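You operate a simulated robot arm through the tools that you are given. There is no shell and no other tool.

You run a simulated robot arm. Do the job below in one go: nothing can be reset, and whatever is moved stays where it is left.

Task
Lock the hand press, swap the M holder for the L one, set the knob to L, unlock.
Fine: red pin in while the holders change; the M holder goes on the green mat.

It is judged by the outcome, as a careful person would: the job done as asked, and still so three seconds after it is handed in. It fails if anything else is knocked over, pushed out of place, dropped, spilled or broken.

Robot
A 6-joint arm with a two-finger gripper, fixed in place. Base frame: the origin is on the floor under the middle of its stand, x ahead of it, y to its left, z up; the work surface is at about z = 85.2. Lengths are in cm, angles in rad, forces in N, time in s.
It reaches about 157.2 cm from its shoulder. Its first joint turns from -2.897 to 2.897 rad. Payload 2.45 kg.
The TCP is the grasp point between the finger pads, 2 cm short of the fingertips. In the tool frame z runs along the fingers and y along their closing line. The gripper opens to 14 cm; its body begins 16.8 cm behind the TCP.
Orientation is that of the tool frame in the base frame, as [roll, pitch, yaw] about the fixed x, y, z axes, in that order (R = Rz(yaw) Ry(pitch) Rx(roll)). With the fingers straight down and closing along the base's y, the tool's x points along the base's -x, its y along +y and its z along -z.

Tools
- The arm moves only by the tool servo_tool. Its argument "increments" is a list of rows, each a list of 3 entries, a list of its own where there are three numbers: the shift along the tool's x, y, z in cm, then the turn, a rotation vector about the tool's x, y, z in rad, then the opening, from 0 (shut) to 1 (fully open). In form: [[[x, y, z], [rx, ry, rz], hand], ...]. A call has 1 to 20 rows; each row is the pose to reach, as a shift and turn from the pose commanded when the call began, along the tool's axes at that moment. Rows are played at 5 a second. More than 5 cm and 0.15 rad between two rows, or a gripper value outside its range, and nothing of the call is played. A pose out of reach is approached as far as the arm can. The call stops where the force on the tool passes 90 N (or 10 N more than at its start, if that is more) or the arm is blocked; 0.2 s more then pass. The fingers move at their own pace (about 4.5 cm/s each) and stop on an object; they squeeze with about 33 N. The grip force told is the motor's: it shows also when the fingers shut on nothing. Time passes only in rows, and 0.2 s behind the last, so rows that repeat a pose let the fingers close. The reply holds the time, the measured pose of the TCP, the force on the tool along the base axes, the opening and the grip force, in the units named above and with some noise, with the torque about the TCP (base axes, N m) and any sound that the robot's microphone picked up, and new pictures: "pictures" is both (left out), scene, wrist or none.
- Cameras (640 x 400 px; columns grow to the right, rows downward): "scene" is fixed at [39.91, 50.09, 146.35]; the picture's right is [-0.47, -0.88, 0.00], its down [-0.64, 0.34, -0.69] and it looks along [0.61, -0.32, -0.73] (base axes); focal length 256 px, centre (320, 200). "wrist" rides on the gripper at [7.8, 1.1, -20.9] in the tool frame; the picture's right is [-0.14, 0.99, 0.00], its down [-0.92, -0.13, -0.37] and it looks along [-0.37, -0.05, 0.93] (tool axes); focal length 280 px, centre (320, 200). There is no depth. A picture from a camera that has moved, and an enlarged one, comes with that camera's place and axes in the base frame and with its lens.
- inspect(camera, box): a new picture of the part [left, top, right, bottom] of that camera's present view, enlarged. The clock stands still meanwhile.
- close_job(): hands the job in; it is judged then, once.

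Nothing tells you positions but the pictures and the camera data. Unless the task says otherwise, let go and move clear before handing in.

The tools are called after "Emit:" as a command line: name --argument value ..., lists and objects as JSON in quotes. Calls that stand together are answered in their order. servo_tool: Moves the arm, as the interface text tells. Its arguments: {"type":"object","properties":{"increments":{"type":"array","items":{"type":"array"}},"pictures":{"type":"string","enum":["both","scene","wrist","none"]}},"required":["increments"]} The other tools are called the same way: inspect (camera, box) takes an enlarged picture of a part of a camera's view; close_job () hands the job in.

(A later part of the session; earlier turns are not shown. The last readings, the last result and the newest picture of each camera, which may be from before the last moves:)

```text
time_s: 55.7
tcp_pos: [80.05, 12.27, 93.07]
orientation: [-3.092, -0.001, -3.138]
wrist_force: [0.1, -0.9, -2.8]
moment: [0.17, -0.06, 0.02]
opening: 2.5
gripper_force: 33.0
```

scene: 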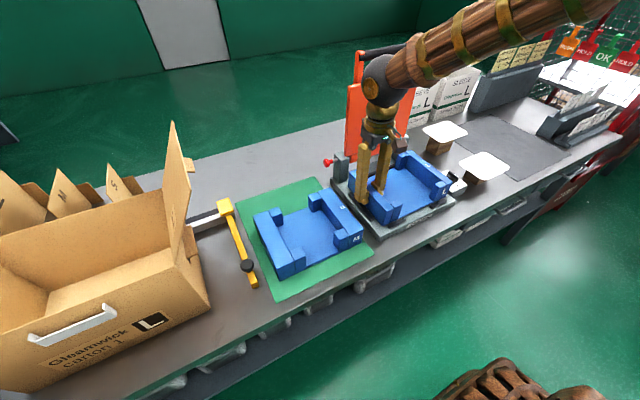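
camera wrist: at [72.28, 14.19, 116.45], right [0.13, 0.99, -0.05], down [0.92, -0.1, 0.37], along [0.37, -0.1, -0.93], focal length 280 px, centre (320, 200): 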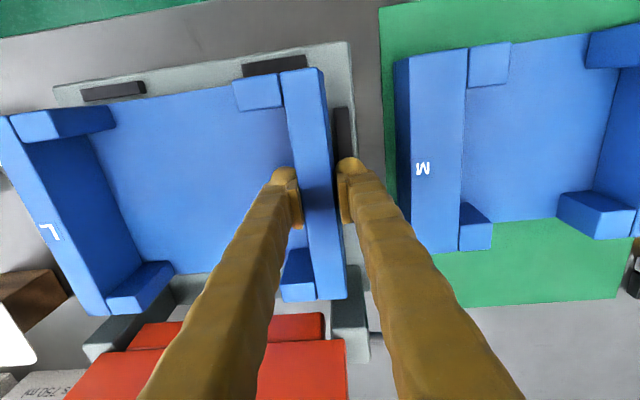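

Emit:
servo_tool --increments '[[[0, 0.005, 0.1], [0, 0, 0], 0], [[0, 0.01, 0.2], [0, 0, 0], 0]]' --pictures "wrist"

Emit:
inspect --camera "scene" --box '[320, 120, 480, 240]'

Emit:
inspect --camera "wrist" --box '[0, 30, 400, 340]'

```text
time_s: 56.3
tcp_pos: [79.97, 12.24, 92.98]
orientation: [-3.091, 0.002, -3.135]
wrist_force: [-0.6, -5.2, 13.3]
moment: [0.13, 0.46, 0.02]
opening: 2.49
gripper_force: 32.9
camera wrist: at [72.13, 14.34, 113.79], right [0.13, 0.99, -0.05], down [0.92, -0.1, 0.38], along [0.37, -0.1, -0.93], focal length 280 px, centre (320, 200)
```

wrist: 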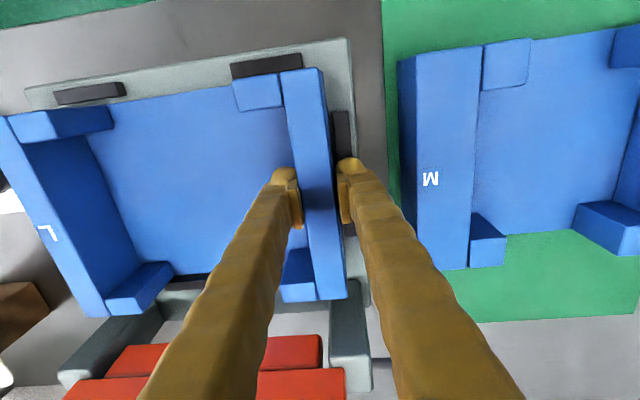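

```text
3.33 times, centred on (400, 180) of scene
camera zoom: at [39.91, 50.09, 146.35], right [-0.47, -0.88, 0.0], down [-0.64, 0.34, -0.69], along [0.61, -0.32, -0.73], focal length 854 px, centre (53, 267)
```

zoom: 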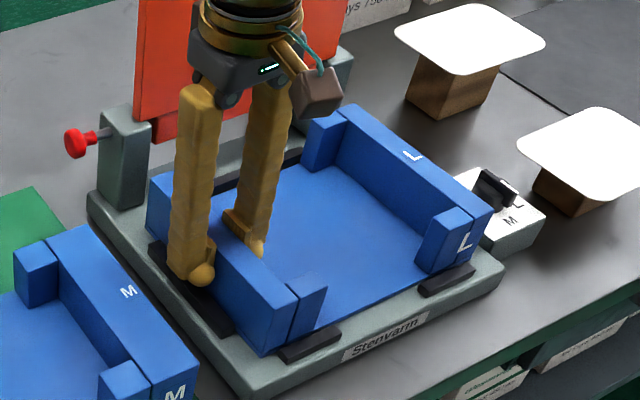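

```text
1.29 times, centred on (200, 185) of wrist
camera zoom: at [72.13, 14.34, 113.79], right [0.13, 0.99, -0.05], down [0.92, -0.1, 0.38], along [0.37, -0.1, -0.93], focal length 362 px, centre (475, 219)
```

zoom: 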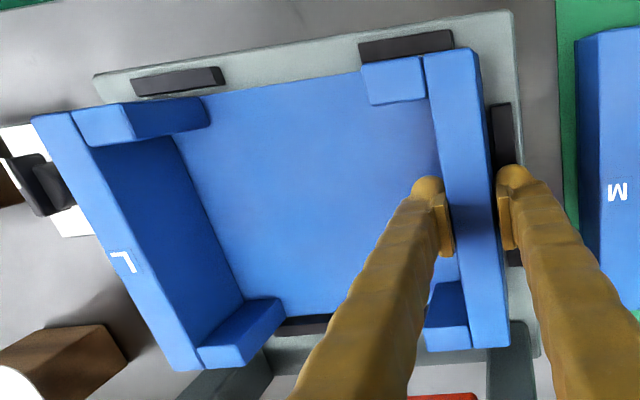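

The holder's corner positions match where the M holder sat, and the bed is now carrying it. I release by opening slightly.

Emit:
servo_tool --increments '[[[0, 0, -0.1], [0, 0, 0], 0.22], [[0, 0, -0.1], [0, 0, 0], 0.32], [[0, 0, -0.1], [0, 0, 0], 0.32], [[0, 0, -0.1], [0, 0, 0], 0.32]]' --pictures "wrist"

Emit:
inspect --camera "scene" --box '[320, 120, 480, 240]'

Emit:
inspect --camera "wrist" --box '[0, 30, 400, 340]'

```text
time_s: 57.3
tcp_pos: [80.0, 12.32, 93.09]
orientation: [-3.09, 0.0, -3.136]
wrist_force: [0.7, 0.1, -0.2]
moment: [0.03, 0.0, 0.01]
opening: 4.46
gripper_force: 0.0
camera wrist: at [72.1, 14.34, 113.8], right [0.13, 0.99, -0.05], down [0.92, -0.1, 0.37], along [0.37, -0.1, -0.93], focal length 280 px, centre (320, 200)
```

wrist: 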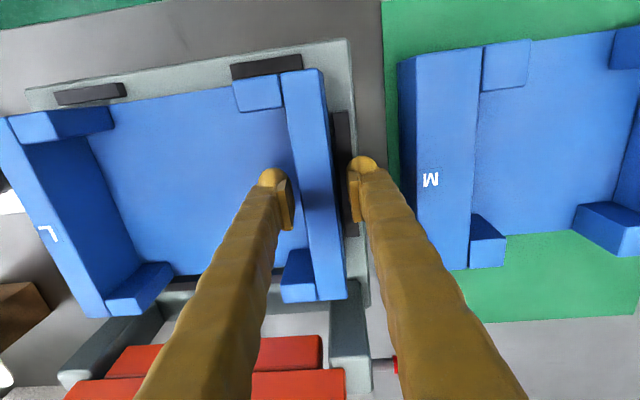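

```text
3.33 times, centred on (400, 180) of scene
camera zoom: at [39.91, 50.09, 146.35], right [-0.47, -0.88, 0.0], down [-0.64, 0.34, -0.69], along [0.61, -0.32, -0.73], focal length 854 px, centre (53, 267)
```

zoom: 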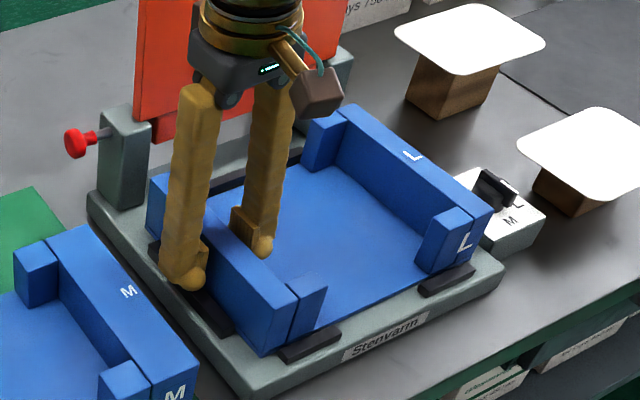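

```text
1.29 times, centred on (200, 185) of wrist
camera zoom: at [72.1, 14.34, 113.8], right [0.13, 0.99, -0.05], down [0.92, -0.1, 0.37], along [0.37, -0.1, -0.93], focal length 362 px, centre (475, 219)
```

zoom: 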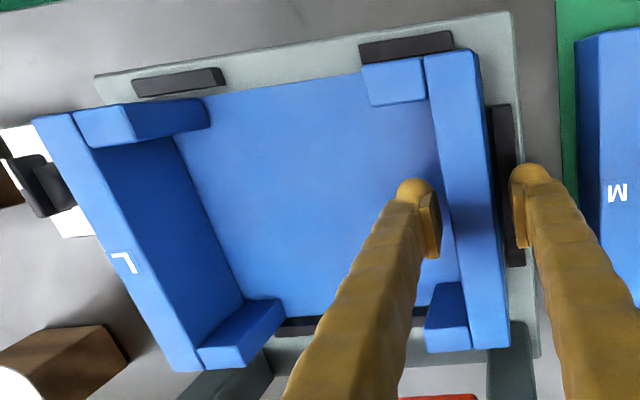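

The L holder sits free and level in the bed. I rise, straighten the tool and move over the knob plate to read the knob.

Emit:
servo_tool --increments '[[[0, -0.05, -1], [0, 0, 0], 0.32], [[0, -0.15, -3], [0, 0, 0], 0.32], [[0, -0.3, -6], [-0.015, 0, 0.002], 0.32], [[0, -0.5, -9.5], [-0.03, 0, 0.004], 0.32], [[0, -0.7, -13], [-0.05, 0, 0.0056], 0.32], [[0, -3, -16], [-0.051, 0, 0.0056], 0.32], [[0.5, -7, -17], [-0.051, 0, 0.0056], 0.32], [[1, -11.5, -17], [-0.051, 0, 0.0056], 0.32], [[1.5, -16, -17], [-0.051, 0, 0.0056], 0.32], [[2, -20, -17], [-0.051, 0, 0.0056], 0.32], [[2, -24, -17], [-0.051, 0, 0.0056], 0.32], [[2, -27, -17], [-0.051, 0, 0.0056], 0.32], [[2, -29, -17], [-0.051, 0, 0.0056], 0.32]]'

Emit:
inspect --camera "wrist" --box '[240, 60, 400, 160]'

Emit:
inspect --camera "scene" --box '[430, 150, 520, 210]'

Emit:
inspect --camera "scene" --box '[320, 120, 480, 240]'

```text
time_s: 60.1
tcp_pos: [78.3, -15.99, 111.58]
orientation: [3.138, 0.0, -3.141]
wrist_force: [0.3, 1.1, 1.1]
moment: [-0.03, -0.03, 0.02]
opening: 4.51
gripper_force: 0.2
camera wrist: at [70.39, -14.83, 132.42], right [0.14, 0.99, 0.0], down [0.92, -0.13, 0.37], along [0.37, -0.05, -0.93], focal length 280 px, centre (320, 200)
```

scene: 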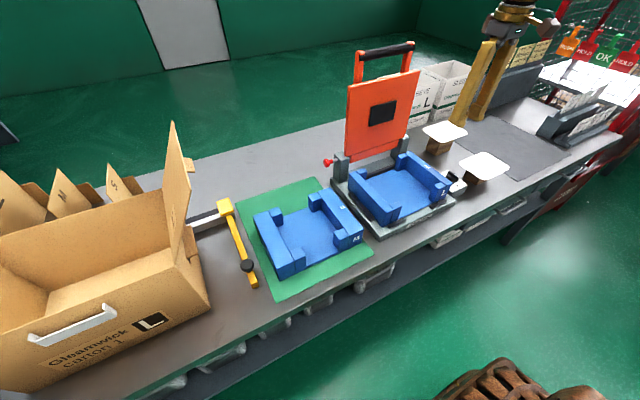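
wrist: 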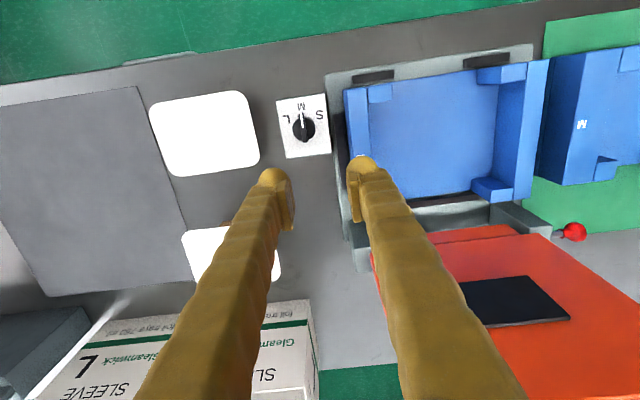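

```text
4.00 times, centred on (320, 110) of wrist
camera zoom: at [70.39, -14.83, 132.42], right [0.14, 0.99, 0.0], down [0.92, -0.13, 0.37], along [0.37, -0.05, -0.93], focal length 1122 px, centre (320, 560)
```

zoom: 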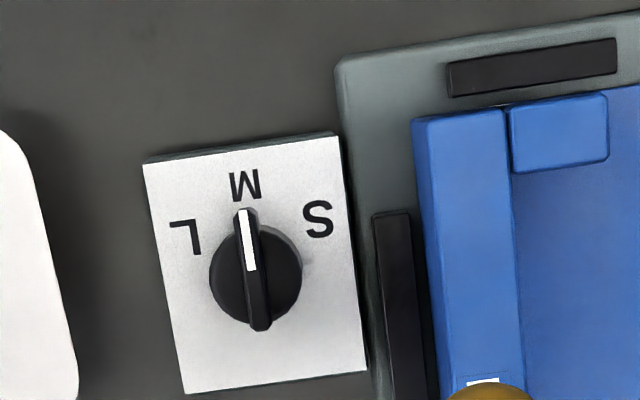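

```text
6.67 times, centred on (475, 180) of scene
camera zoom: at [39.91, 50.09, 146.35], right [-0.47, -0.88, 0.0], down [-0.64, 0.34, -0.69], along [0.61, -0.32, -0.73], focal length 1709 px, centre (-713, 333)
```

zoom: 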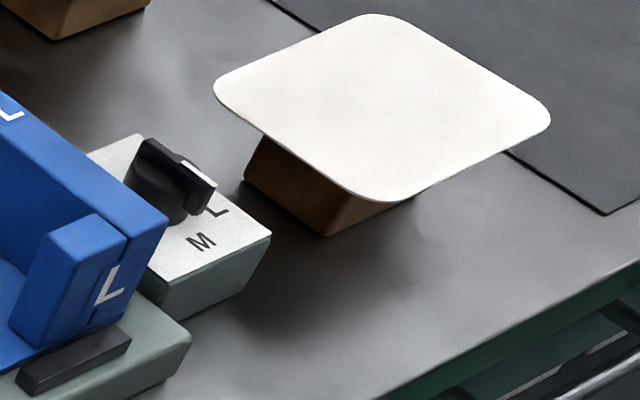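

```text
3.33 times, centred on (400, 180) of scene
camera zoom: at [39.91, 50.09, 146.35], right [-0.47, -0.88, 0.0], down [-0.64, 0.34, -0.69], along [0.61, -0.32, -0.73], focal length 854 px, centre (53, 267)
```

zoom: 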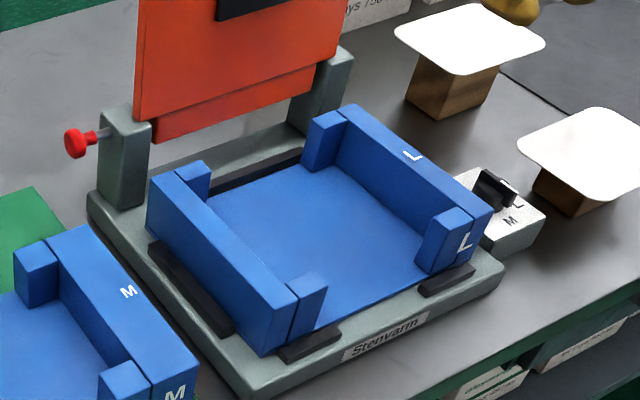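

The L holder is seated within its stops. The knob is a bar with a white pointer now toward M; L lies about 60° counter-clockwise (seen from above) from M, with the knob centred near (75.4, -18.0). I go lower above the knob for a precise look.

Emit:
servo_tool --increments '[[[0.5, -0.5, 2], [0.0, 0, 0], 0.28], [[1.2, -1, 4], [-0.0036, 0, 0], 0.25], [[2, -1.6, 6.5], [-0.0036, 0, 0], 0.25], [[2.9, -2.1, 9], [-0.0036, 0, 0], 0.25], [[2.9, -2.1, 11.5], [-0.0036, 0, 0], 0.25], [[2.9, -2.1, 11.5], [-0.0036, 0, 0], 0.25]]'

Emit:
inspect --camera "wrist" --box '[240, 80, 400, 220]'

Emit:
inspect --camera "scene" --box '[420, 130, 520, 210]'

```text
time_s: 61.5
tcp_pos: [75.31, -17.98, 100.09]
orientation: [3.139, 0.0, 3.141]
wrist_force: [-0.1, -0.2, -0.9]
moment: [-0.02, 0.02, -0.01]
opening: 3.5
gripper_force: 0.1
camera wrist: at [67.39, -16.94, 120.89], right [0.14, 0.99, 0.0], down [0.92, -0.13, 0.37], along [0.37, -0.05, -0.93], focal length 280 px, centre (320, 200)
```

scene: 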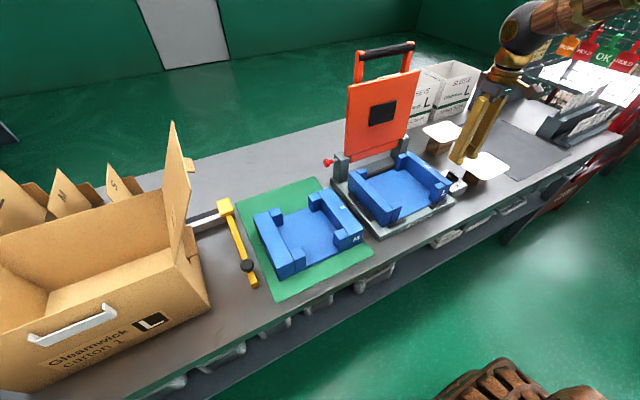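
wrist: 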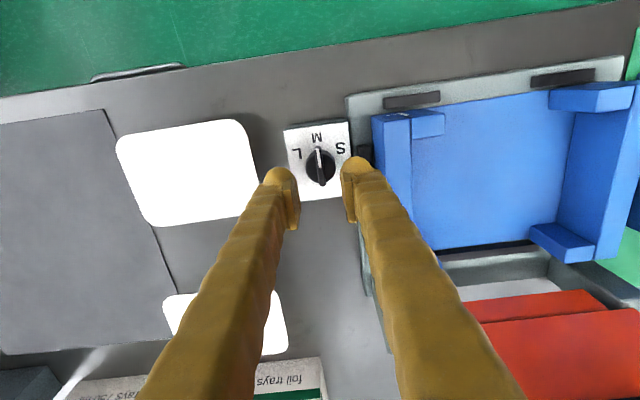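

```text
2.86 times, centred on (320, 150) of wrist
camera zoom: at [67.39, -16.94, 120.89], right [0.14, 0.99, 0.0], down [0.92, -0.13, 0.37], along [0.37, -0.05, -0.93], focal length 801 px, centre (320, 343)
```

zoom: 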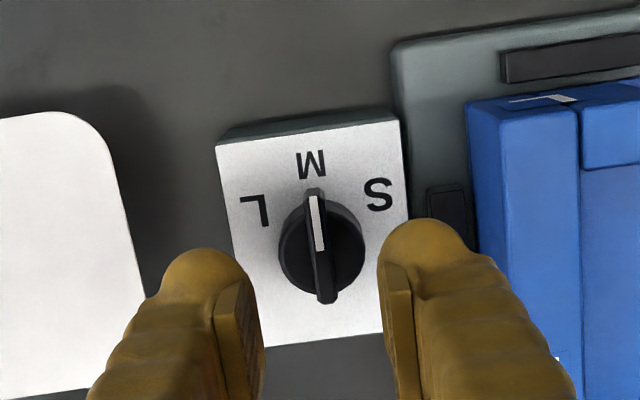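

```text
5.00 times, centred on (470, 170) of scene
camera zoom: at [39.91, 50.09, 146.35], right [-0.47, -0.88, 0.0], down [-0.64, 0.34, -0.69], along [0.61, -0.32, -0.73], focal length 1282 px, centre (-430, 350)
```

zoom: 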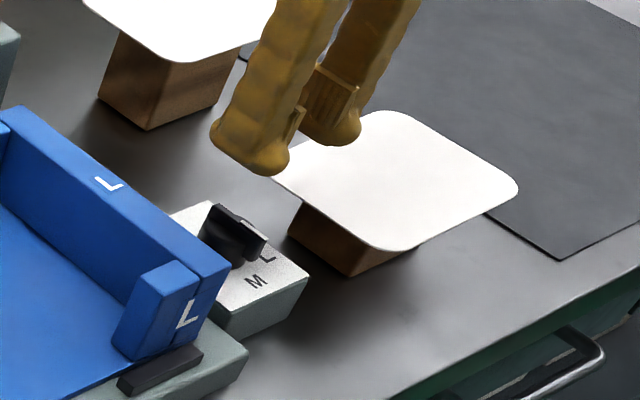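

The knob's axis is right under the TCP (75.3, -18.0), and the white stand is over 2 cm clear of the finger. I descend to just above the bar.

Emit:
servo_tool --increments '[[[-0.1, 0.03, 2], [0, 0, 0], 0.2], [[-0.1, 0.03, 4], [0, 0, 0], 0.18], [[-0.1, 0.03, 5.5], [0, 0, 0], 0.18], [[-0.1, 0.03, 6.3], [0, 0, 0], 0.18], [[-0.1, 0.03, 6.3], [0, 0, 0], 0.18]]' --pictures "wrist"

Emit:
inspect --camera "wrist" --box '[240, 80, 400, 220]'

Emit:
inspect --camera "scene" --box '[430, 150, 490, 200]'

```text
time_s: 62.7
tcp_pos: [75.32, -17.79, 93.58]
orientation: [3.134, 0.0, -3.141]
wrist_force: [-0.5, 0.1, -0.6]
moment: [-0.01, 0.01, 0.03]
opening: 2.5
gripper_force: 0.1
camera wrist: at [67.48, -16.92, 114.55], right [0.14, 0.99, 0.0], down [0.92, -0.13, 0.37], along [0.37, -0.05, -0.93], focal length 280 px, centre (320, 200)
```

wrist: 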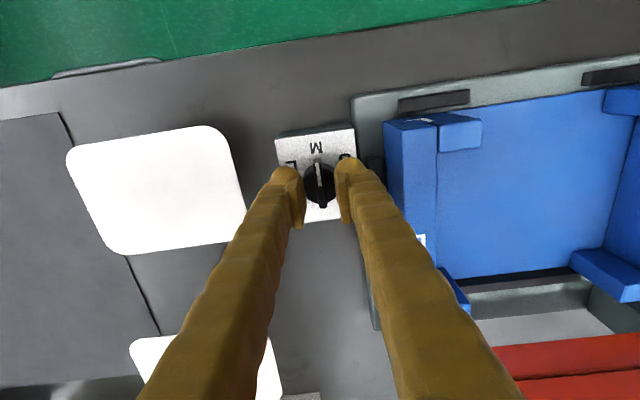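

```text
2.86 times, centred on (320, 150) of wrist
camera zoom: at [67.48, -16.92, 114.55], right [0.14, 0.99, 0.0], down [0.92, -0.13, 0.37], along [0.37, -0.05, -0.93], focal length 801 px, centre (320, 343)
```

zoom: 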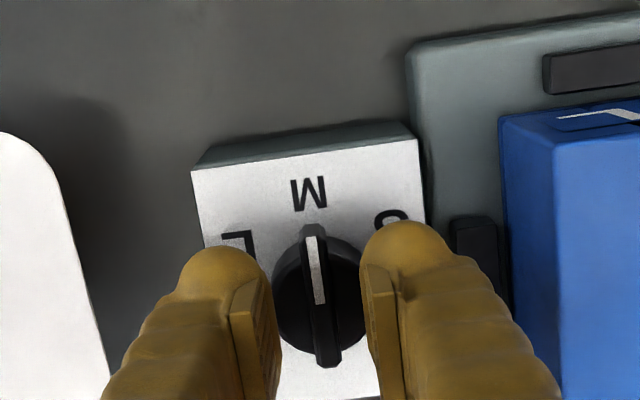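

```text
8.00 times, centred on (460, 175) of scene
camera zoom: at [39.91, 50.09, 146.35], right [-0.47, -0.88, 0.0], down [-0.64, 0.34, -0.69], along [0.61, -0.32, -0.73], focal length 2051 px, centre (-800, 400)
```

zoom: 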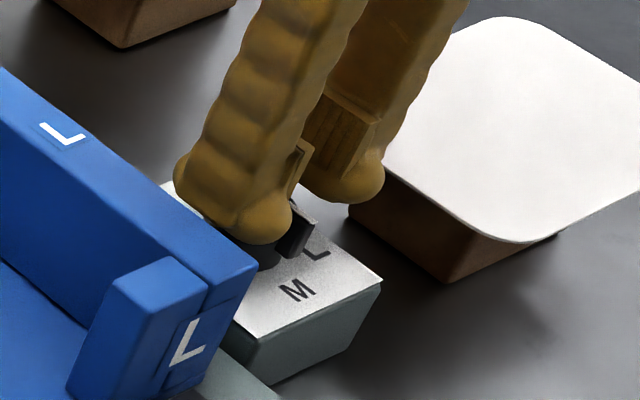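

The bar lies centred between the fingers. I go down in small steps, watching for contact with the knob's disc.

Emit:
servo_tool --increments '[[[0, 0, 0.3], [0, 0, 0], 0.18], [[0, 0, 0.6], [0, 0, 0], 0.18], [[0, 0, 0.9], [0, 0, 0], 0.18], [[0, 0, 1.2], [0, 0, 0], 0.18]]' --pictures "none"

Emit:
inspect --camera "scene" --box '[430, 150, 490, 200]'

```text
time_s: 63.7
tcp_pos: [75.41, -17.9, 92.92]
orientation: [3.138, 0.004, 3.141]
wrist_force: [-35.3, 6.1, 85.5]
moment: [0.12, 0.38, 0.01]
opening: 2.52
gripper_force: 0.0
```

```text
8.00 times, centred on (460, 175) of scene
camera zoom: at [39.91, 50.09, 146.35], right [-0.47, -0.88, 0.0], down [-0.64, 0.34, -0.69], along [0.61, -0.32, -0.73], focal length 2051 px, centre (-800, 400)
```

zoom: 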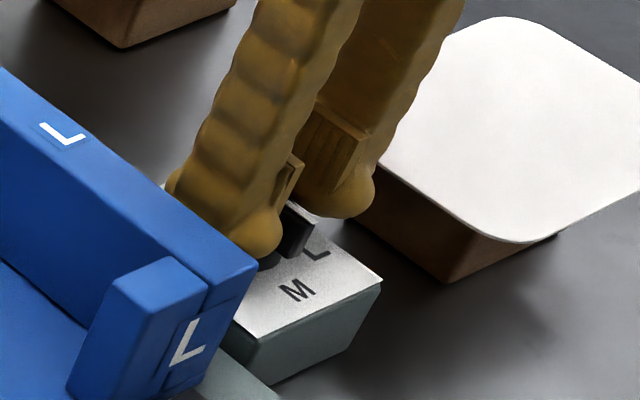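

The tips have met the knob's disc at z≈92.95 with considerable pressure, so I back up at once by 0.7 cm.

Emit:
servo_tool --increments '[[[0, 0, -0.4], [0, 0, 0], 0.18], [[0, 0, -0.7], [0, 0, 0], 0.18], [[0, 0, -0.7], [0, 0, 0], 0.18]]' --pictures "wrist"

Emit:
inspect --camera "wrist" --box '[240, 80, 400, 220]'

Emit:
inspect --camera "scene" --box '[330, 120, 510, 240]'

```text
time_s: 64.5
tcp_pos: [75.41, -17.77, 93.18]
orientation: [3.135, 0.0, -3.14]
wrist_force: [-0.3, 0.5, 0.6]
moment: [-0.04, 0.03, 0.01]
opening: 2.52
gripper_force: 0.0
camera wrist: at [67.56, -16.86, 113.99], right [0.14, 0.99, 0.0], down [0.92, -0.13, 0.37], along [0.36, -0.05, -0.93], focal length 280 px, centre (320, 200)
```

wrist: 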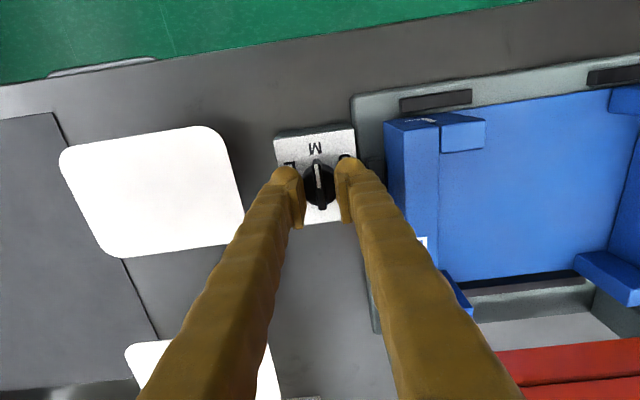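

```text
2.86 times, centred on (320, 150) of wrist
camera zoom: at [67.56, -16.86, 113.99], right [0.14, 0.99, 0.0], down [0.92, -0.13, 0.37], along [0.36, -0.05, -0.93], focal length 801 px, centre (320, 343)
```

zoom: 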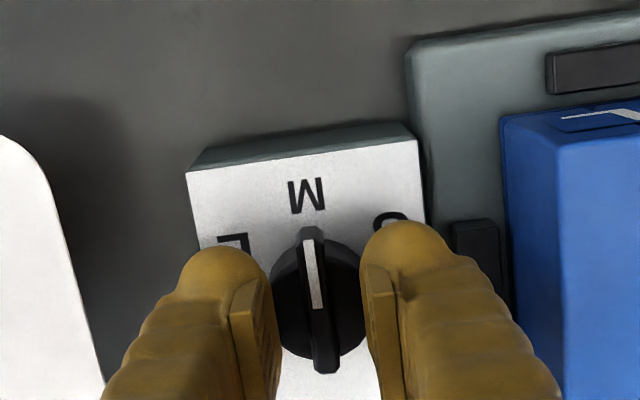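

```text
3.33 times, centred on (420, 180) of scene
camera zoom: at [39.91, 50.09, 146.35], right [-0.47, -0.88, 0.0], down [-0.64, 0.34, -0.69], along [0.61, -0.32, -0.73], focal length 854 px, centre (-13, 267)
```

zoom: 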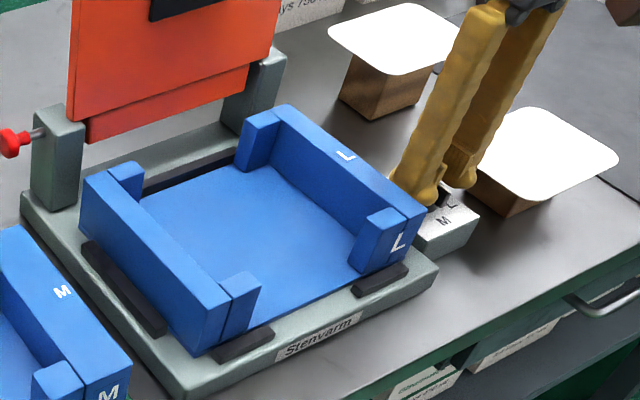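

Nothing shifted, and the tips now sit just above the disc with the bar between them. I close on the bar.

Emit:
servo_tool --increments '[[[0, 0, 0], [0.005, 0, 0], 0.12], [[0, 0, 0], [0.005, 0, 0], 0], [[0, 0, 0], [0.005, 0, 0], 0], [[0, 0, 0], [0.005, 0, 0], 0], [[0, 0, 0], [0.005, 0, 0], 0]]' --pictures "wrist"

Emit:
inspect --camera "wrist" --box '[240, 80, 400, 220]'

```text
time_s: 65.7
tcp_pos: [75.37, -17.9, 93.15]
orientation: [3.141, -0.002, 3.141]
wrist_force: [2.0, 13.8, -9.7]
moment: [0.18, -0.04, 0.03]
opening: 0.71
gripper_force: 35.4
camera wrist: at [67.58, -16.77, 114.05], right [0.14, 0.99, 0.0], down [0.92, -0.13, 0.37], along [0.36, -0.05, -0.93], focal length 280 px, centre (320, 200)
```

wrist: 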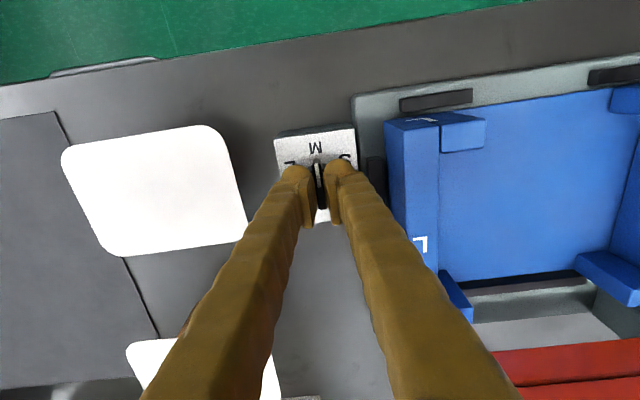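

```text
2.86 times, centred on (320, 150) of wrist
camera zoom: at [67.58, -16.77, 114.05], right [0.14, 0.99, 0.0], down [0.92, -0.13, 0.37], along [0.36, -0.05, -0.93], focal length 801 px, centre (320, 343)
```

zoom: 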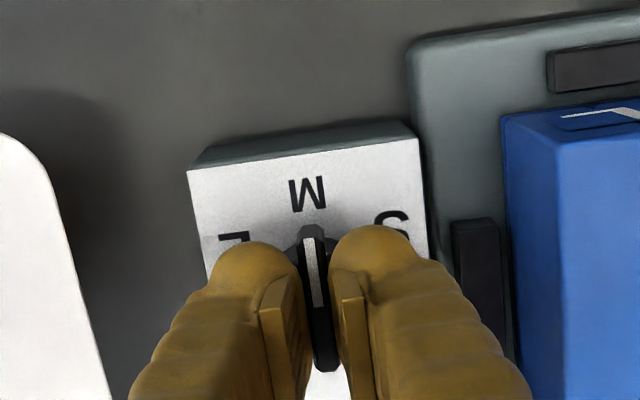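

The bar is held firmly. I turn counter-clockwise seen from above (toward L), first half of the way.

Emit:
servo_tool --increments '[[[0, 0.05, 0], [0, 0, -0.1], 0], [[0, 0.08, 0], [0, 0, -0.2], 0], [[0, 0.08, 0], [0, 0, -0.3], 0], [[0, 0.08, 0], [0, 0, -0.4], 0], [[0, 0.08, 0], [0, 0, -0.5], 0]]' --pictures "wrist"

Emit:
inspect --camera "wrist" --box '[240, 80, 400, 220]'

```text
time_s: 66.9
tcp_pos: [75.42, -17.87, 93.29]
orientation: [-3.14, 0.0, -2.641]
wrist_force: [23.7, -17.7, -14.8]
moment: [-0.16, -0.33, -0.01]
opening: 0.68
gripper_force: 35.2
camera wrist: at [67.98, -20.67, 114.05], right [-0.36, 0.93, 0.0], down [0.87, 0.33, 0.37], along [0.35, 0.13, -0.93], focal length 280 px, centre (320, 200)
```

wrist: 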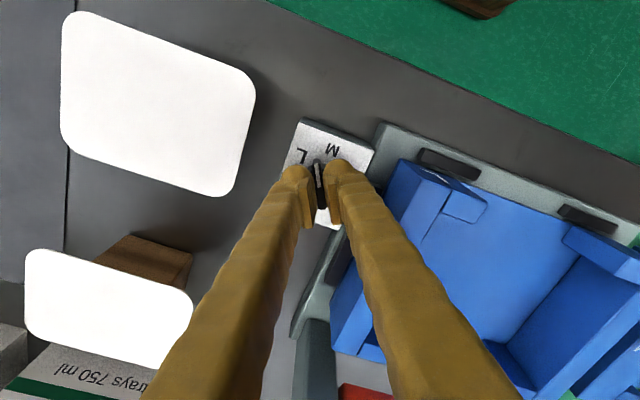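

```text
2.86 times, centred on (320, 150) of wrist
camera zoom: at [67.98, -20.67, 114.05], right [-0.36, 0.93, 0.0], down [0.87, 0.33, 0.37], along [0.35, 0.13, -0.93], focal length 801 px, centre (320, 343)
```

zoom: 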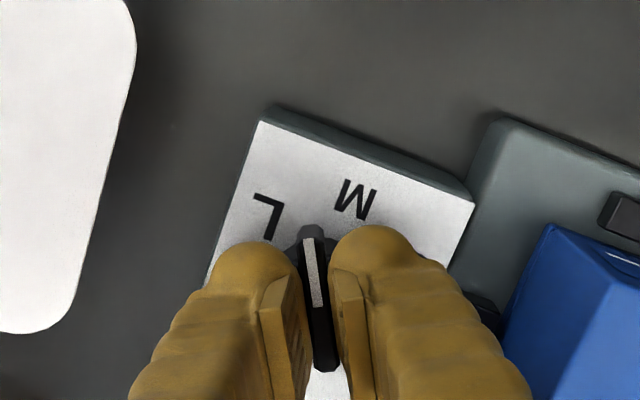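

The pointer now stands between M and L and follows the fingers. I complete the turn to 60°, easing the side load slightly.

Emit:
servo_tool --increments '[[[0, -0.05, 0], [0, 0, -0.1], 0], [[0, -0.1, 0], [0, 0, -0.2], 0], [[0, -0.1, 0], [0, 0, -0.3], 0], [[0, -0.1, 0], [0, 0, -0.4], 0], [[0, -0.1, 0], [0, 0, -0.5], 0], [[0, -0.1, 0], [0, 0, -0.546], 0], [[0, -0.1, 0], [0, 0, -0.546], 0]]' --pictures "wrist"

Emit:
inspect --camera "wrist" --box '[240, 80, 400, 220]'

```text
time_s: 68.5
tcp_pos: [75.44, -17.84, 93.24]
orientation: [-3.141, 0.0, -2.095]
wrist_force: [13.3, -2.4, 16.9]
moment: [-0.04, -0.15, -0.03]
opening: 0.69
gripper_force: 35.9
camera wrist: at [70.54, -24.15, 114.06], right [-0.79, 0.61, 0.0], down [0.57, 0.73, 0.37], along [0.23, 0.29, -0.93], focal length 280 px, centre (320, 200)
```

wrist: 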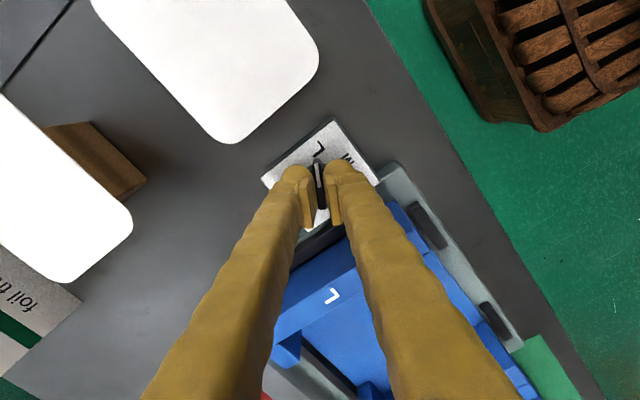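

```text
2.86 times, centred on (320, 150) of wrist
camera zoom: at [70.54, -24.15, 114.06], right [-0.79, 0.61, 0.0], down [0.57, 0.73, 0.37], along [0.23, 0.29, -0.93], focal length 801 px, centre (320, 343)
```

zoom: 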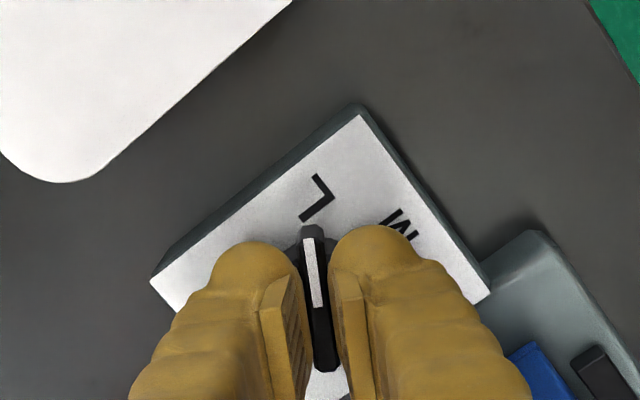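

The pointer now faces L. I release the bar, rise, and check the pointer's direction from above.

Emit:
servo_tool --increments '[[[0, 0, 0], [0, 0, 0], 0.1], [[0, 0, 0], [0, 0, 0], 0.18], [[0, 0, 0], [0, 0, 0], 0.18], [[0, 0, -1.5], [0, 0, 0], 0.18], [[0, 0, -4], [0, 0, 0], 0.18], [[0, 0, -8], [0, 0, 0.1], 0.18], [[0, 0, -12], [0, 0, 0.22], 0.18], [[0, 0, -15], [0, 0, 0.35], 0.18], [[0, 0, -17], [0, 0, 0.48], 0.18], [[0, 0, -18], [0, 0, 0.61], 0.18], [[0, 0, -18], [0, 0, 0.74], 0.18], [[0, 0, -18], [0, 0, 0.87], 0.18], [[0, 0, -18], [0, 0, 0.97], 0.18], [[0, 0, -18], [0, 0, 1.046], 0.18]]'

Emit:
inspect --camera "wrist" --box '[250, 70, 390, 200]'

Emit:
inspect --camera "scene" --box '[430, 150, 490, 200]'

```text
time_s: 71.5
tcp_pos: [75.4, -17.88, 111.21]
orientation: [-3.141, 0.0, 3.14]
wrist_force: [0.5, 0.1, 0.5]
moment: [-0.02, 0.02, 0.01]
opening: 2.53
gripper_force: 0.1
camera wrist: at [67.54, -16.77, 132.07], right [0.14, 0.99, 0.0], down [0.92, -0.13, 0.37], along [0.37, -0.05, -0.93], focal length 280 px, centre (320, 200)
```

scene: 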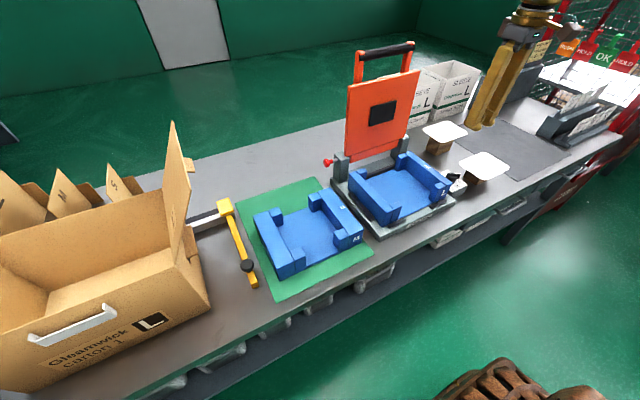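
wrist: 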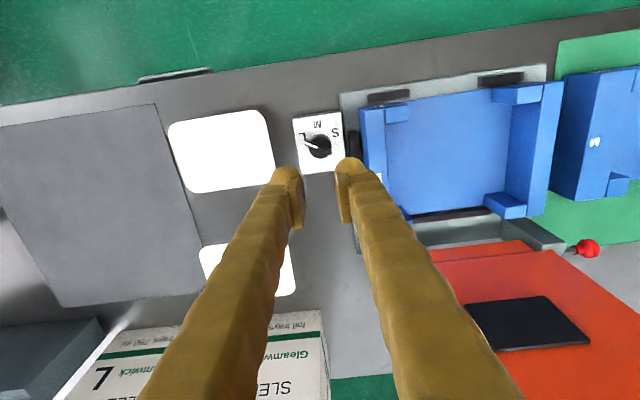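

```text
3.08 times, centred on (320, 135) of wrist
camera zoom: at [67.54, -16.77, 132.07], right [0.14, 0.99, 0.0], down [0.92, -0.13, 0.37], along [0.37, -0.05, -0.93], focal length 863 px, centre (320, 400)
```

zoom: 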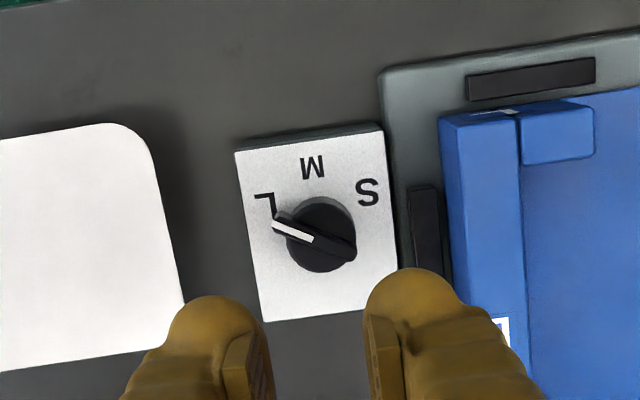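

```text
8.00 times, centred on (460, 175) of scene
camera zoom: at [39.91, 50.09, 146.35], right [-0.47, -0.88, 0.0], down [-0.64, 0.34, -0.69], along [0.61, -0.32, -0.73], focal length 2051 px, centre (-800, 400)
```

zoom: 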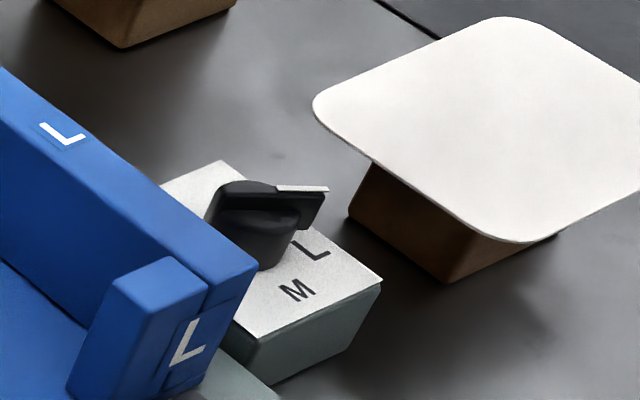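

The pointer lines up with L (about 59–60° turned; labels sit at ±60°). Last is unlocking: I go high around the front of the lid to the pin's side, turning the tool as before.

Emit:
servo_tool --increments '[[[0, 2, -2], [0, 0, 0], 0.25], [[0, 5.5, -4.5], [0, 0, 0], 0.3], [[0, 9.5, -6], [0, 0, 0], 0.35], [[0, 13.5, -6], [0, 0, 0], 0.36], [[0, 17.5, -6], [0, 0, 0.1], 0.36], [[0, 21.5, -6], [0, 0, 0.23], 0.36], [[0, 25.5, -6], [0, 0, 0.36], 0.36], [[0, 29.5, -6], [0, 0, 0.49], 0.36], [[0, 33.5, -6], [0, 0, 0.62], 0.36], [[0, 37.5, -6], [0, 0, 0.75], 0.36], [[-1, 41.5, -6], [0, 0, 0.88], 0.36], [[-3, 45, -6], [0, 0, 1.01], 0.36], [[-6.5, 47, -6], [0, 0, 1.14], 0.36], [[-10.5, 47.5, -6], [0, 0, 1.27], 0.36], [[-14.5, 47.5, -6], [0, 0, 1.4], 0.36], [[-17.5, 47.5, -6], [0, 0, 1.52], 0.36], [[-18.8, 47.5, -6], [0, 0, 1.5708], 0.36]]'

Emit:
inspect --camera "wrist" --box '[250, 180, 410, 300]'

Emit:
inspect --camera "scene" --box '[305, 130, 395, 190]'

```text
time_s: 75.1
tcp_pos: [94.33, 29.6, 116.95]
orientation: [3.141, 0.0, 1.569]
wrist_force: [-1.1, -0.4, -0.1]
moment: [0.01, -0.07, 0.01]
opening: 5.04
gripper_force: 0.1
camera wrist: at [95.3, 37.34, 137.78], right [0.99, -0.14, 0.0], down [-0.13, -0.92, 0.37], along [-0.05, -0.37, -0.93], focal length 280 px, centre (320, 200)
```

scene: 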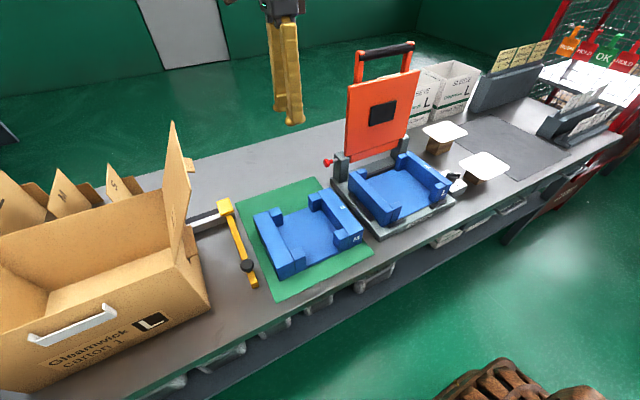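
wrist: 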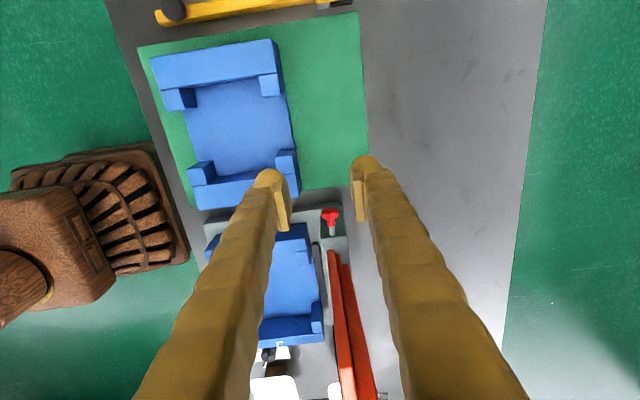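

```text
3.33 times, centred on (330, 240) of wrist
camera zoom: at [95.3, 37.34, 137.78], right [0.99, -0.14, 0.0], down [-0.13, -0.92, 0.37], along [-0.05, -0.37, -0.93], focal length 935 px, centre (287, 67)
```

zoom: 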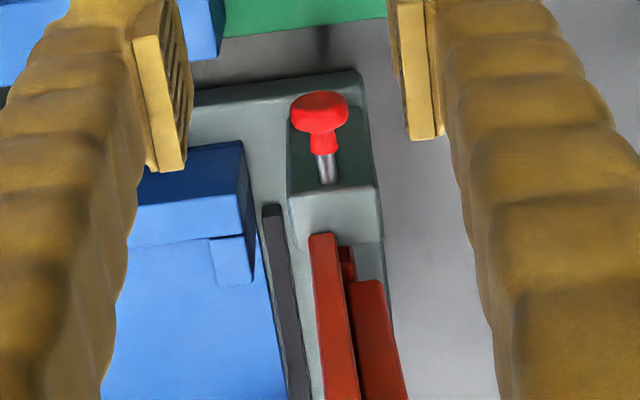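

```text
6.67 times, centred on (350, 160) of scene
camera zoom: at [39.91, 50.09, 146.35], right [-0.47, -0.88, 0.0], down [-0.64, 0.34, -0.69], along [0.61, -0.32, -0.73], focal length 1709 px, centre (120, 467)
```

zoom: 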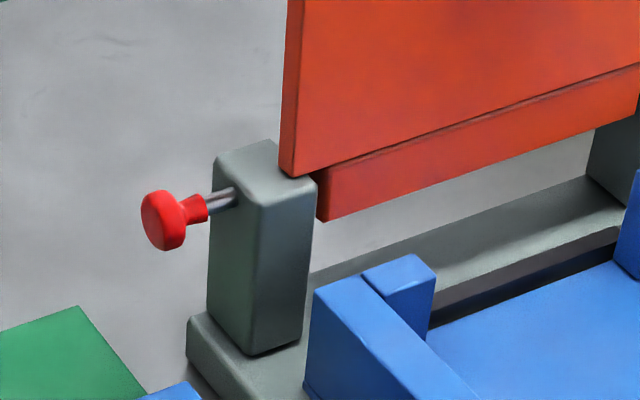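

The pin head now sits near (94.25, 18.7, 96.8); the lid and holders are undisturbed. I descend left of it with the fingers open 5 cm.

Emit:
servo_tool --increments '[[[-1, 0, 4], [0, 0, 0], 0.36], [[-2, 0.05, 8], [0, 0, 0], 0.36], [[-3, 0.05, 12], [0, 0, 0], 0.36], [[-4, 0.05, 15.5], [0, 0, 0], 0.36], [[-4.5, 0.05, 18], [0, 0, 0], 0.36], [[-4.5, 0.05, 20], [0, 0, 0], 0.36], [[-4.5, 0.05, 20], [0, 0, 0], 0.36]]'

Emit:
inspect --camera "wrist" --box '[240, 150, 420, 300]'

Emit:
inspect --camera "scene" --box '[280, 40, 430, 190]'

```text
time_s: 76.7
tcp_pos: [94.35, 25.1, 97.23]
orientation: [-3.14, 0.001, 1.571]
wrist_force: [-0.5, -0.1, 0.3]
moment: [0.02, 0.01, -0.01]
opening: 5.07
gripper_force: 0.1
camera wrist: at [95.38, 32.9, 117.98], right [0.99, -0.14, 0.0], down [-0.13, -0.92, 0.37], along [-0.05, -0.37, -0.93], focal length 280 px, centre (320, 200)
```

scene: 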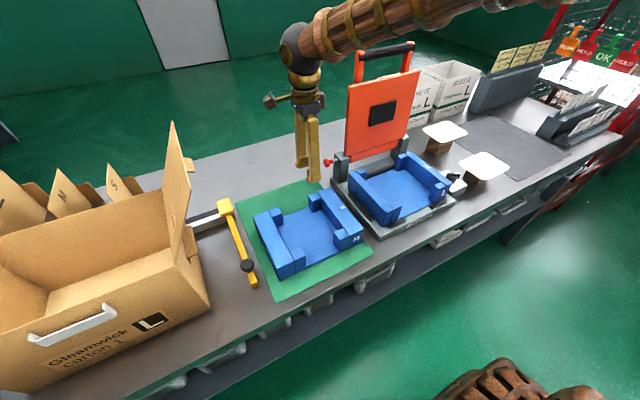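
wrist: 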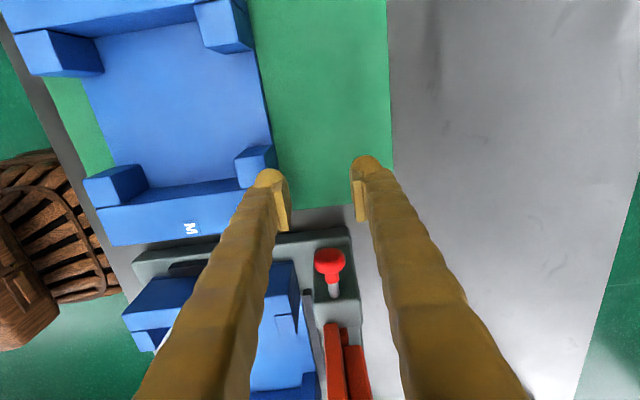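

```text
2.67 times, centred on (330, 225) of wrist
camera zoom: at [95.38, 32.9, 117.98], right [0.99, -0.14, 0.0], down [-0.13, -0.92, 0.37], along [-0.05, -0.37, -0.93], focal length 748 px, centre (293, 133)
```

zoom: 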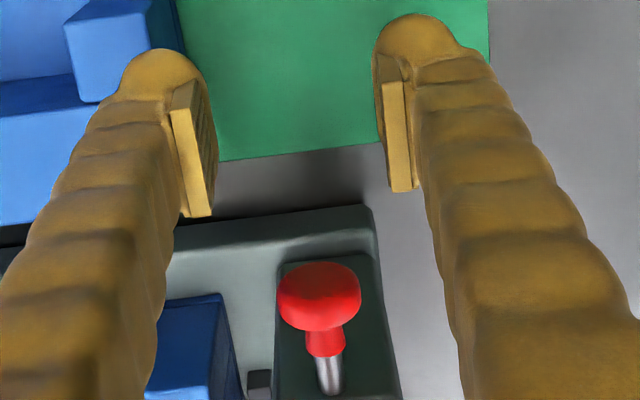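

```text
2.67 times, centred on (355, 115) of scene
camera zoom: at [39.91, 50.09, 146.35], right [-0.47, -0.88, 0.0], down [-0.64, 0.34, -0.69], along [0.61, -0.32, -0.73], focal length 684 px, centre (227, 427)
```

zoom: 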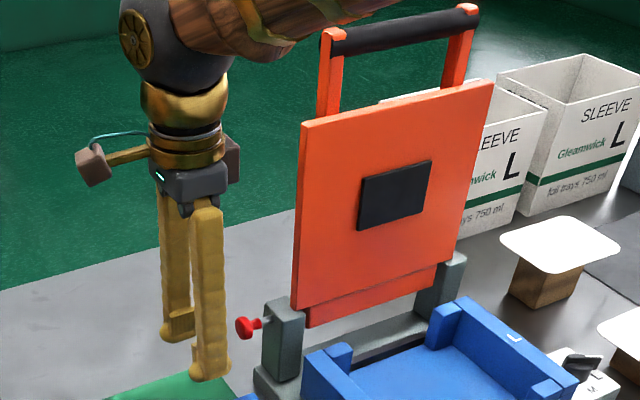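

The head is dead ahead in x (94.28) at y≈18.7, and there is room beside the lid. I slide in to straddle the head.

Emit:
servo_tool --increments '[[[-1.5, 0, 0.1], [0, 0, 0], 0.36], [[-3, 0, 0.25], [0, 0, 0], 0.36], [[-4.2, 0, 0.25], [0, 0, 0], 0.36], [[-5.2, 0, 0.25], [0, 0, 0], 0.36], [[-5.7, 0, 0.25], [0, 0, 0], 0.36], [[-5.7, 0, 0.25], [0, 0, 0], 0.36]]'

Emit:
inspect --camera "wrist" --box '[240, 130, 420, 270]'

Emit:
inspect --camera "scene" --box '[280, 40, 430, 190]'

```text
time_s: 78.1
tcp_pos: [94.34, 19.46, 96.9]
orientation: [3.141, 0.001, 1.569]
wrist_force: [-0.6, -0.2, 0.0]
moment: [0.0, 0.02, 0.05]
opening: 5.05
gripper_force: 0.1
camera wrist: at [95.37, 27.25, 117.74], right [0.99, -0.14, 0.0], down [-0.13, -0.92, 0.37], along [-0.05, -0.37, -0.93], focal length 280 px, centre (320, 200)
```

scene: 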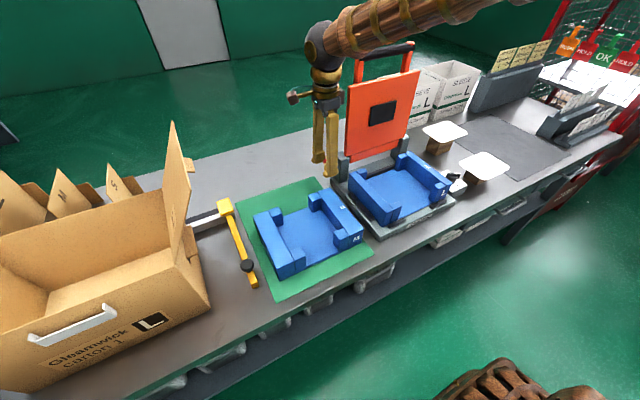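
wrist: 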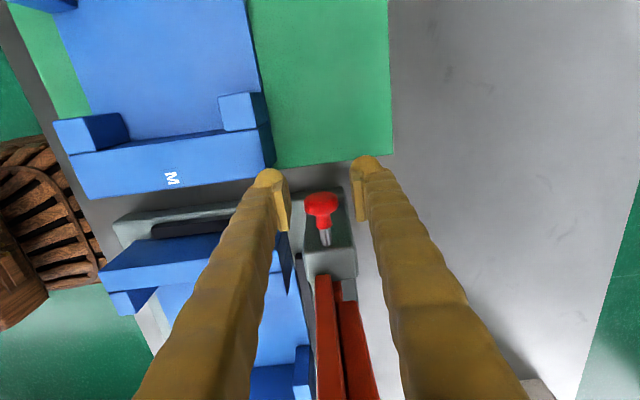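

```text
2.86 times, centred on (330, 200) of wrist
camera zoom: at [95.37, 27.25, 117.74], right [0.99, -0.14, 0.0], down [-0.13, -0.92, 0.37], along [-0.05, -0.37, -0.93], focal length 801 px, centre (291, 200)
```

zoom: 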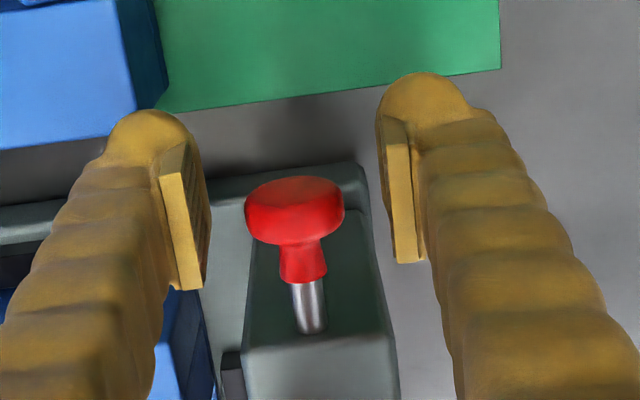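

```text
2.67 times, centred on (355, 115) of scene
camera zoom: at [39.91, 50.09, 146.35], right [-0.47, -0.88, 0.0], down [-0.64, 0.34, -0.69], along [0.61, -0.32, -0.73], focal length 684 px, centre (227, 427)
```

zoom: 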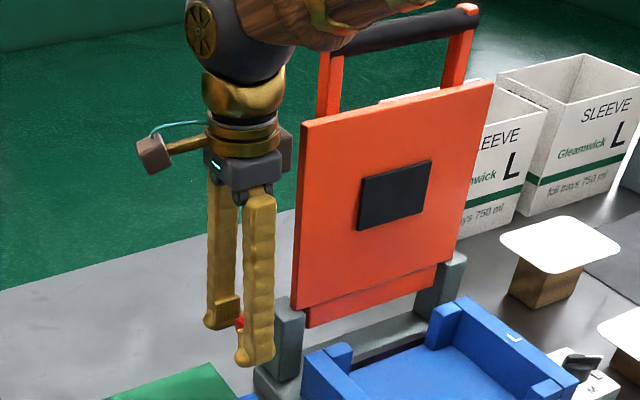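

The fingers straddle the head; the gripper is within about a centimetre of the lid's edge, so I go no further in. I close on the head.

Emit:
servo_tool --increments '[[[0, 0, 0], [0, 0, 0], 0.25], [[0, 0, 0], [0, 0, 0], 0.1], [[0, 0, 0], [0, 0, 0], 0], [[0, 0, 0], [0, 0, 0], 0], [[0, 0, 0], [0, 0, 0], 0]]' --pictures "wrist"

Emit:
inspect --camera "wrist" --box '[240, 130, 420, 270]'

```text
time_s: 79.3
tcp_pos: [94.32, 19.42, 96.95]
orientation: [-3.141, 0.001, 1.571]
wrist_force: [-2.4, 0.0, 0.5]
moment: [0.01, -0.03, -0.08]
opening: 2.35
gripper_force: 45.2
camera wrist: at [95.37, 27.26, 117.73], right [0.99, -0.14, 0.0], down [-0.13, -0.92, 0.37], along [-0.05, -0.37, -0.93], focal length 280 px, centre (320, 200)
```

wrist: 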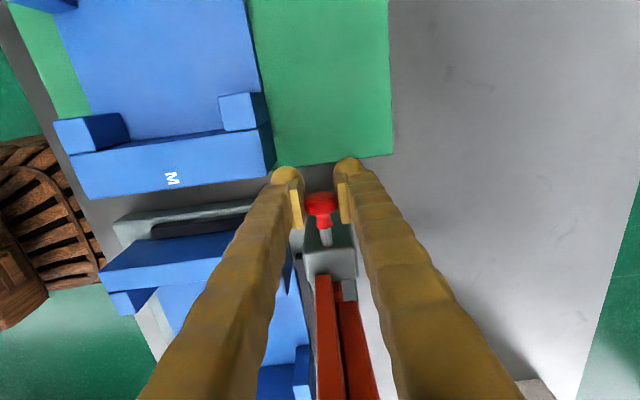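

```text
2.86 times, centred on (330, 200) of wrist
camera zoom: at [95.37, 27.26, 117.73], right [0.99, -0.14, 0.0], down [-0.13, -0.92, 0.37], along [-0.05, -0.37, -0.93], focal length 801 px, centre (291, 200)
```

zoom: 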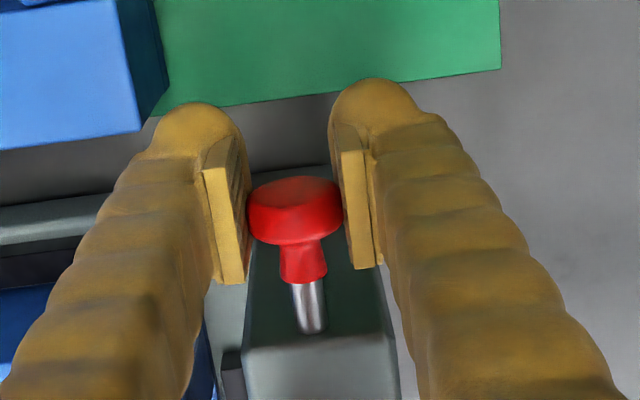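

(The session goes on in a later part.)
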